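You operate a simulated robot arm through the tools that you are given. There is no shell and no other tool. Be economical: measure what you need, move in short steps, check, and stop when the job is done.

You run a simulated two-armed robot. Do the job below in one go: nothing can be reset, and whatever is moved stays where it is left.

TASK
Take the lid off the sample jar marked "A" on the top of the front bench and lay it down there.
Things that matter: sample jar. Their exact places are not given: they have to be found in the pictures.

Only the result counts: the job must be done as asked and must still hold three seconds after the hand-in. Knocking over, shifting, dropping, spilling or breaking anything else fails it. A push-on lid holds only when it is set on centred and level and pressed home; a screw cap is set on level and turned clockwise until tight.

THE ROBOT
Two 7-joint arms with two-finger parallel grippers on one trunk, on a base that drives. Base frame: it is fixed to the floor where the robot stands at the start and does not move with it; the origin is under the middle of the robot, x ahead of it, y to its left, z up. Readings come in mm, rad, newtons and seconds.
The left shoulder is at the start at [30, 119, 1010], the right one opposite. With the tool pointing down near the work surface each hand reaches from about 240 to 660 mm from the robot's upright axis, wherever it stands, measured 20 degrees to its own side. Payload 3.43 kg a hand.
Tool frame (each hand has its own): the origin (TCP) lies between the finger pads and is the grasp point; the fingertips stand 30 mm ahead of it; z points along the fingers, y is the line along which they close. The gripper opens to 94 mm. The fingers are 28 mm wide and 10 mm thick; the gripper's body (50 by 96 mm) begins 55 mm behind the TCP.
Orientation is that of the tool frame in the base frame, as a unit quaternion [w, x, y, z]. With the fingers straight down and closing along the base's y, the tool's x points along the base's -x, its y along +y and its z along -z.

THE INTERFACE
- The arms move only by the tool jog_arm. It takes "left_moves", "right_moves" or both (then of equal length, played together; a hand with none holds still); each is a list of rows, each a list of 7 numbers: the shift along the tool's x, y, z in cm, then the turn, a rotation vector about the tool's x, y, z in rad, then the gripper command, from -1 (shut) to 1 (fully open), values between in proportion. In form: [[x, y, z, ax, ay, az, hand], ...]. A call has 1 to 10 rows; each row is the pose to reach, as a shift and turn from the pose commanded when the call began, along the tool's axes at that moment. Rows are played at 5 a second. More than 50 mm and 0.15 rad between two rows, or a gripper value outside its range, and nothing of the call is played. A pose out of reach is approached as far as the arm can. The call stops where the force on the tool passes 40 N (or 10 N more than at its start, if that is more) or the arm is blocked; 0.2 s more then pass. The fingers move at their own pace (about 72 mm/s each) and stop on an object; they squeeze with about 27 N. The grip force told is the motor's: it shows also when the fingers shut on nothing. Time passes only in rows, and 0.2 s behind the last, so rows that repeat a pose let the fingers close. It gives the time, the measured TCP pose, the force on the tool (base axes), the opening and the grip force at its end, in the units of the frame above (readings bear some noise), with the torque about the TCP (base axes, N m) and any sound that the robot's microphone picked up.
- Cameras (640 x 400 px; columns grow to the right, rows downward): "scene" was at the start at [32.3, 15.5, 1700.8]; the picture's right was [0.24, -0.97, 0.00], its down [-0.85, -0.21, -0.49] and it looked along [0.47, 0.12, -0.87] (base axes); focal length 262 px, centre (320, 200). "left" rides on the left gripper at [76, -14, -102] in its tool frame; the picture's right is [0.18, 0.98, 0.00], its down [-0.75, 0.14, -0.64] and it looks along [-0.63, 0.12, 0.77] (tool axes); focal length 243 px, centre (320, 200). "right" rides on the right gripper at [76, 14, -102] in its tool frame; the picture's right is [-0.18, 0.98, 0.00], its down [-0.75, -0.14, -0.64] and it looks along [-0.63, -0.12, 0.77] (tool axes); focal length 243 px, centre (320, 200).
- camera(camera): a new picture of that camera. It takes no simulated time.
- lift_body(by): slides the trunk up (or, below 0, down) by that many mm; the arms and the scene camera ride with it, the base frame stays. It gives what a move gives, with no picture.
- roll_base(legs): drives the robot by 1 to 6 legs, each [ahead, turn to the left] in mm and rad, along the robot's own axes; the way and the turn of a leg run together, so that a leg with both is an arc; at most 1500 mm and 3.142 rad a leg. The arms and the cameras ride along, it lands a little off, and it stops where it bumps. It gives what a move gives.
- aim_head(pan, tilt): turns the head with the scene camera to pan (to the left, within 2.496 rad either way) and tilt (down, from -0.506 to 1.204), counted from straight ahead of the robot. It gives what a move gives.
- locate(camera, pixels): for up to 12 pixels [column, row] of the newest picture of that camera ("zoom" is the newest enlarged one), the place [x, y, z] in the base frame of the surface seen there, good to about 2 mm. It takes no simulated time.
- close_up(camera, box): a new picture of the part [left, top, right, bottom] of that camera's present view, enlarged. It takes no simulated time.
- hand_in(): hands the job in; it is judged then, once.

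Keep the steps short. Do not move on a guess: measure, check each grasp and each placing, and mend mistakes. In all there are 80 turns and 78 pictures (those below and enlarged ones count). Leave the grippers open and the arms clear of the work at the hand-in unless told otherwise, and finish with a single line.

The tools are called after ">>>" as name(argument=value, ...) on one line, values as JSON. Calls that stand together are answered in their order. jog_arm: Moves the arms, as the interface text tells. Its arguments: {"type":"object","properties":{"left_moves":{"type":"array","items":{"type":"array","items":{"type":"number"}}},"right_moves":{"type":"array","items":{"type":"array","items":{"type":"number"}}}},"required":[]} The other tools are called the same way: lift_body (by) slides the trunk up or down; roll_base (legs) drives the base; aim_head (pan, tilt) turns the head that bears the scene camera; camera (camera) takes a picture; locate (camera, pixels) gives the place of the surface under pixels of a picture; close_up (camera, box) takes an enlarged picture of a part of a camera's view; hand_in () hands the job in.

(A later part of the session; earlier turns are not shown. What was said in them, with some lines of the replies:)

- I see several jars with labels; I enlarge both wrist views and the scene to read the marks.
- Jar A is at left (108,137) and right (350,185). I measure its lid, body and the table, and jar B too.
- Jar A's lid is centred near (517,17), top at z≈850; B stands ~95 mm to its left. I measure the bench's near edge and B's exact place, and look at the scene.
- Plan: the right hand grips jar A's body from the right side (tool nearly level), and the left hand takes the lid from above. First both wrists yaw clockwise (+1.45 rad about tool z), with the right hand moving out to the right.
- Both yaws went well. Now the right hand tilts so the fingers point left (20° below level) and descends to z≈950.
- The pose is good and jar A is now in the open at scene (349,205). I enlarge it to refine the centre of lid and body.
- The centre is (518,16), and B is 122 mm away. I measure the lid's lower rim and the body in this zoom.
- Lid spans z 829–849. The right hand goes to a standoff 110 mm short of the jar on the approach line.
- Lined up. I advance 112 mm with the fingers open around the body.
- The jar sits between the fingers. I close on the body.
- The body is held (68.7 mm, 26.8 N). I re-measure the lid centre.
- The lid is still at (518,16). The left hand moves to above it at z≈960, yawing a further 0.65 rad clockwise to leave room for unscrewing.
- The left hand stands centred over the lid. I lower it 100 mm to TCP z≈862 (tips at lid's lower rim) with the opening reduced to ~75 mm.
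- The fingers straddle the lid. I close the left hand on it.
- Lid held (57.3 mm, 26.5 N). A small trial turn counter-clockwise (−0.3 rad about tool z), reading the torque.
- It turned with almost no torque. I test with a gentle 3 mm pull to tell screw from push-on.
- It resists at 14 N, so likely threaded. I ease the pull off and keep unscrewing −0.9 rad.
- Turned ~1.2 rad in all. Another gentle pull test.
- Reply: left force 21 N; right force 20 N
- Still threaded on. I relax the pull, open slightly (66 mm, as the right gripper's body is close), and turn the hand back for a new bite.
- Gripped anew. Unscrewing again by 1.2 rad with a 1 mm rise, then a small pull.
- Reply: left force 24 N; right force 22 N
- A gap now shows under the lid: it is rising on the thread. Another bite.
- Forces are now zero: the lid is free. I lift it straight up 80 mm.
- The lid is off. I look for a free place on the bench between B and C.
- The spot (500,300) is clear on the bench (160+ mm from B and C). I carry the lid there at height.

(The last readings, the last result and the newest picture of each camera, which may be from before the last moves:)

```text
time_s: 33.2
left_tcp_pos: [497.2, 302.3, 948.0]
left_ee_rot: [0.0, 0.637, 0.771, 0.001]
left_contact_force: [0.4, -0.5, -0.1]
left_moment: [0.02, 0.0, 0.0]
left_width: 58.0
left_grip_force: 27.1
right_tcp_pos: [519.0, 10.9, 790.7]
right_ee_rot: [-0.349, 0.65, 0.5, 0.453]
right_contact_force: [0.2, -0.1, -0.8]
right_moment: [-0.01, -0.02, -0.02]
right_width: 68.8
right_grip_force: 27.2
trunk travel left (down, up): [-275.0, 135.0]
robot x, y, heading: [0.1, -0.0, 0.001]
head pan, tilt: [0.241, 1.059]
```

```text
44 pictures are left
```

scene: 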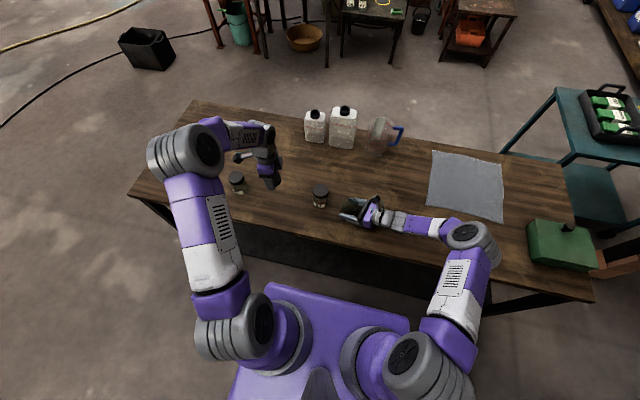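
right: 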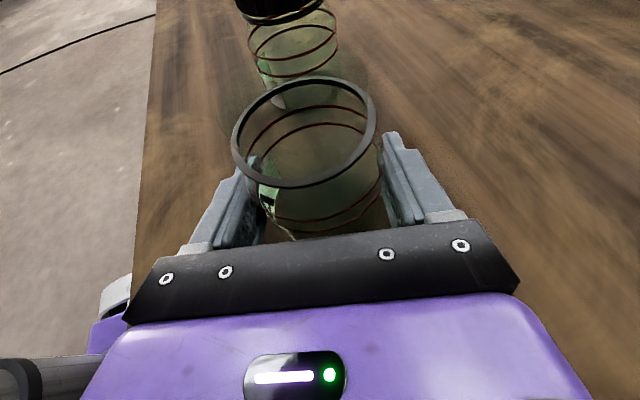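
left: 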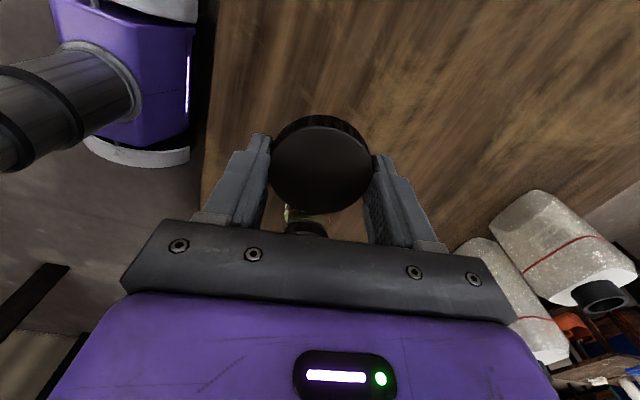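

The spot below is clear. I lower to just above the bench.

>>> jog_arm(left_moves=[[0, 0, 3, 0, 0, 0, -1], [0, 0, 6, 0, 0, 0, -1], [0, 0, 9, 0, 0, 0, -1], [0, 0, 12, 0, 0, 0, -1], [0, 0, 14, 0, 0, 0, -1], [0, 0, 15, 0, 0, 0, -1], [0, 0, 15, 0, 0, 0, -1]])

>>> jog_arm(left_moves=[[0, 0, 0.1, 0, 0, 0, -1], [0, 0, 0.2, 0, 0, 0, -1], [0, 0, 0.3, 0, 0, 0, -1], [0, 0, 0.4, 0, 0, 0, -1], [0, 0, 0.5, 0, 0, 0, -1], [0, 0, 0.5, 0, 0, 0, -1]])

>>> camera(camera="left")

```text
time_s: 34.8
left_tcp_pos: [499.1, 301.1, 796.1]
left_ee_rot: [0.0, 0.637, 0.771, 0.0]
left_contact_force: [0.4, 0.9, -0.3]
left_moment: [-0.02, -0.01, -0.01]
left_width: 57.8
left_grip_force: 27.6
right_tcp_pos: [517.9, 11.4, 790.8]
right_ee_rot: [-0.349, 0.65, 0.5, 0.454]
right_contact_force: [-0.9, -0.5, -0.9]
right_moment: [-0.02, 0.01, 0.0]
right_width: 68.6
right_grip_force: 27.2
trunk travel left (down, up): [-275.0, 135.0]
robot x, y, heading: [3.2, -0.6, 0.003]
head pan, tilt: [0.241, 1.059]
```

```text
time_s: 36.2
left_tcp_pos: [498.7, 301.9, 792.5]
left_ee_rot: [0.0, 0.637, 0.771, -0.001]
left_contact_force: [0.0, 0.5, 0.1]
left_moment: [0.02, 0.03, -0.01]
left_width: 57.8
left_grip_force: 27.0
right_tcp_pos: [517.9, 11.8, 791.9]
right_ee_rot: [-0.349, 0.65, 0.499, 0.455]
right_contact_force: [-0.3, 0.6, -0.8]
right_moment: [-0.03, -0.01, -0.01]
right_width: 68.9
right_grip_force: 27.3
trunk travel left (down, up): [-275.0, 135.0]
robot x, y, heading: [1.3, -2.0, 0.0]
head pan, tilt: [0.241, 1.059]
```

```text
43 pictures are left
```

left: 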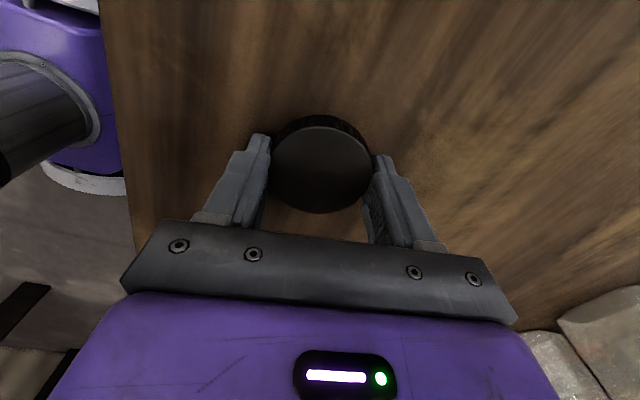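

No contact yet at z 792; I go down further in 0.5 mm steps.

>>> jog_arm(left_moves=[[0, 0, 0.05, 0, 0, 0, -1], [0, 0, 0.1, 0, 0, 0, -1], [0, 0, 0.15, 0, 0, 0, -1], [0, 0, 0.2, 0, 0, 0, -1], [0, 0, 0.2, 0, 0, 0, -1]])

```text
time_s: 37.4
left_tcp_pos: [501.0, 300.9, 789.1]
left_ee_rot: [0.0, 0.637, 0.771, 0.001]
left_contact_force: [1.0, 0.9, 0.2]
left_moment: [0.0, 0.01, 0.0]
left_width: 57.5
left_grip_force: 26.6
right_tcp_pos: [518.3, 11.6, 791.0]
right_ee_rot: [-0.35, 0.649, 0.5, 0.454]
right_contact_force: [0.4, 0.0, -1.5]
right_moment: [0.0, -0.02, 0.03]
right_width: 68.6
right_grip_force: 27.0
trunk travel left (down, up): [-275.0, 135.0]
robot x, y, heading: [1.2, -1.4, -0.0]
head pan, tilt: [0.241, 1.059]
```

>>> jog_arm(left_moves=[[0, 0, 0.05, 0, 0, 0, -1], [0, 0, 0.1, 0, 0, 0, -1], [0, 0, 0.15, 0, 0, 0, -1], [0, 0, 0.15, 0, 0, 0, -1]])

>>> close_up(camera="scene", box=[220, 140, 330, 220])

```text
time_s: 38.4
left_tcp_pos: [499.9, 300.6, 789.4]
left_ee_rot: [0.0, 0.637, 0.771, 0.002]
left_contact_force: [-0.2, 2.5, 17.7]
left_moment: [-0.16, 0.55, -0.1]
left_width: 57.6
left_grip_force: 27.4
right_tcp_pos: [517.4, 10.8, 792.6]
right_ee_rot: [-0.349, 0.649, 0.5, 0.454]
right_contact_force: [0.4, 0.3, -1.8]
right_moment: [0.02, -0.02, -0.01]
right_width: 69.1
right_grip_force: 27.0
trunk travel left (down, up): [-275.0, 135.0]
robot x, y, heading: [-1.2, -0.6, -0.003]
head pan, tilt: [0.241, 1.059]
```

```text
5.00 times, centred on (275, 180) of scene
```

zoom: 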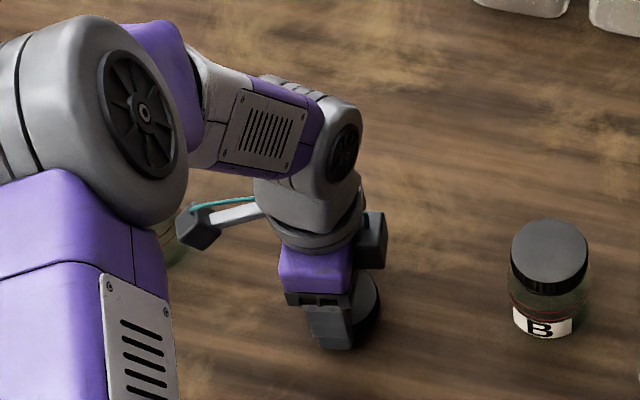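

Contact at 17.7 N: the lid rests on the bench. I ease 1 mm, open, then rise.

>>> jog_arm(left_moves=[[0, 0, -0.1, 0, 0, 0, -1], [0, 0, -0.1, 0, 0, 0, 0.6], [0, 0, -0.1, 0, 0, 0, 0.6], [0, 0, -0.1, 0, 0, 0, 0.6], [0, 0, -1.5, 0, 0, 0, 0.6], [0, 0, -4, 0, 0, 0, 0.6], [0, 0, -8, 0, 0, 0, 1], [0, 0, -12, 0, 0, 0, 1], [0, 0, -16, 0, 0, 0, 1]])

>>> camera(camera="left")

```text
time_s: 40.4
left_tcp_pos: [499.1, 298.7, 948.8]
left_ee_rot: [0.0, 0.637, 0.771, 0.001]
left_contact_force: [1.3, 0.0, 0.9]
left_moment: [-0.01, 0.0, 0.01]
left_width: 94.0
left_grip_force: 0.0
right_tcp_pos: [517.6, 11.0, 792.3]
right_ee_rot: [-0.35, 0.649, 0.5, 0.454]
right_contact_force: [-0.6, -0.9, -1.6]
right_moment: [0.04, 0.02, 0.02]
right_width: 68.7
right_grip_force: 27.2
trunk travel left (down, up): [-275.0, 135.0]
robot x, y, heading: [-1.0, 0.1, 0.0]
head pan, tilt: [0.241, 1.059]
```

```text
41 pictures are left
```

left: 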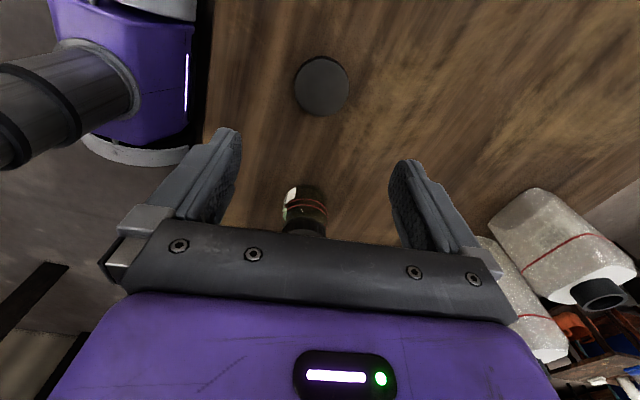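

The lid lies flat. Now the right hand opens and backs straight off jar A.

>>> jog_arm(right_moves=[[0, 0, 0, 0, 0, 0, 1], [0, 0, 0, 0, 0, 0, 1], [0, 0, 0, 0, 0, 0, 1], [0, 0, -2, 0, 0, 0, 1], [0, 0, -5, 0, 0, 0, 1], [0, 0, -8, 0, 0, 0, 1], [0, 0, -12, 0, 0, 0, 1], [0, 0, -15, 0, 0, 0, 1], [0, 0, -15, 0, 0, 0, 1]])

>>> close_up(camera="scene", box=[220, 140, 420, 260])

>>> camera(camera="right")

```text
time_s: 42.4
left_tcp_pos: [500.3, 300.7, 947.4]
left_ee_rot: [0.0, 0.636, 0.772, 0.001]
left_contact_force: [0.5, -1.0, 1.1]
left_moment: [-0.01, -0.03, 0.02]
left_width: 93.6
left_grip_force: 0.0
right_tcp_pos: [482.1, -123.6, 840.6]
right_ee_rot: [-0.35, 0.649, 0.5, 0.454]
right_contact_force: [0.1, 0.0, -1.1]
right_moment: [0.0, 0.0, -0.01]
right_width: 93.9
right_grip_force: 0.0
trunk travel left (down, up): [-275.0, 135.0]
robot x, y, heading: [-0.3, -1.9, 0.003]
head pan, tilt: [0.241, 1.059]
```

```text
3.20 times, centred on (320, 200) of scene
```

zoom: 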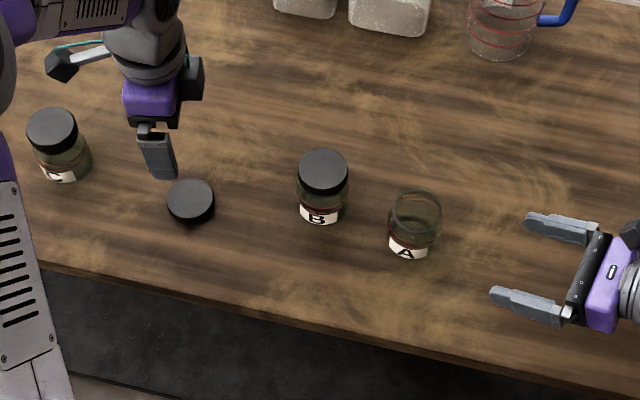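

```text
39 pictures are left
```

right: 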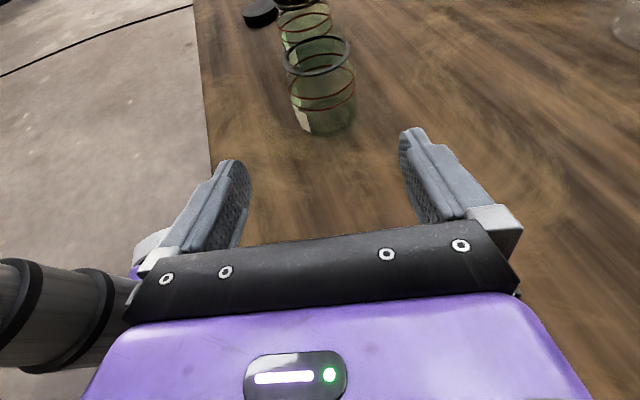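

Jar A stands upright and open, the lid lies flat on the bench, B and C are untouched, and both grippers are open and clear. I hand in.

>>> hand_in()

```text
The job is handed in.
```

The lid of jar A has been unscrewed and lies flat on the front bench; jar A stands upright, B and C were not touched, and the job is handed in.
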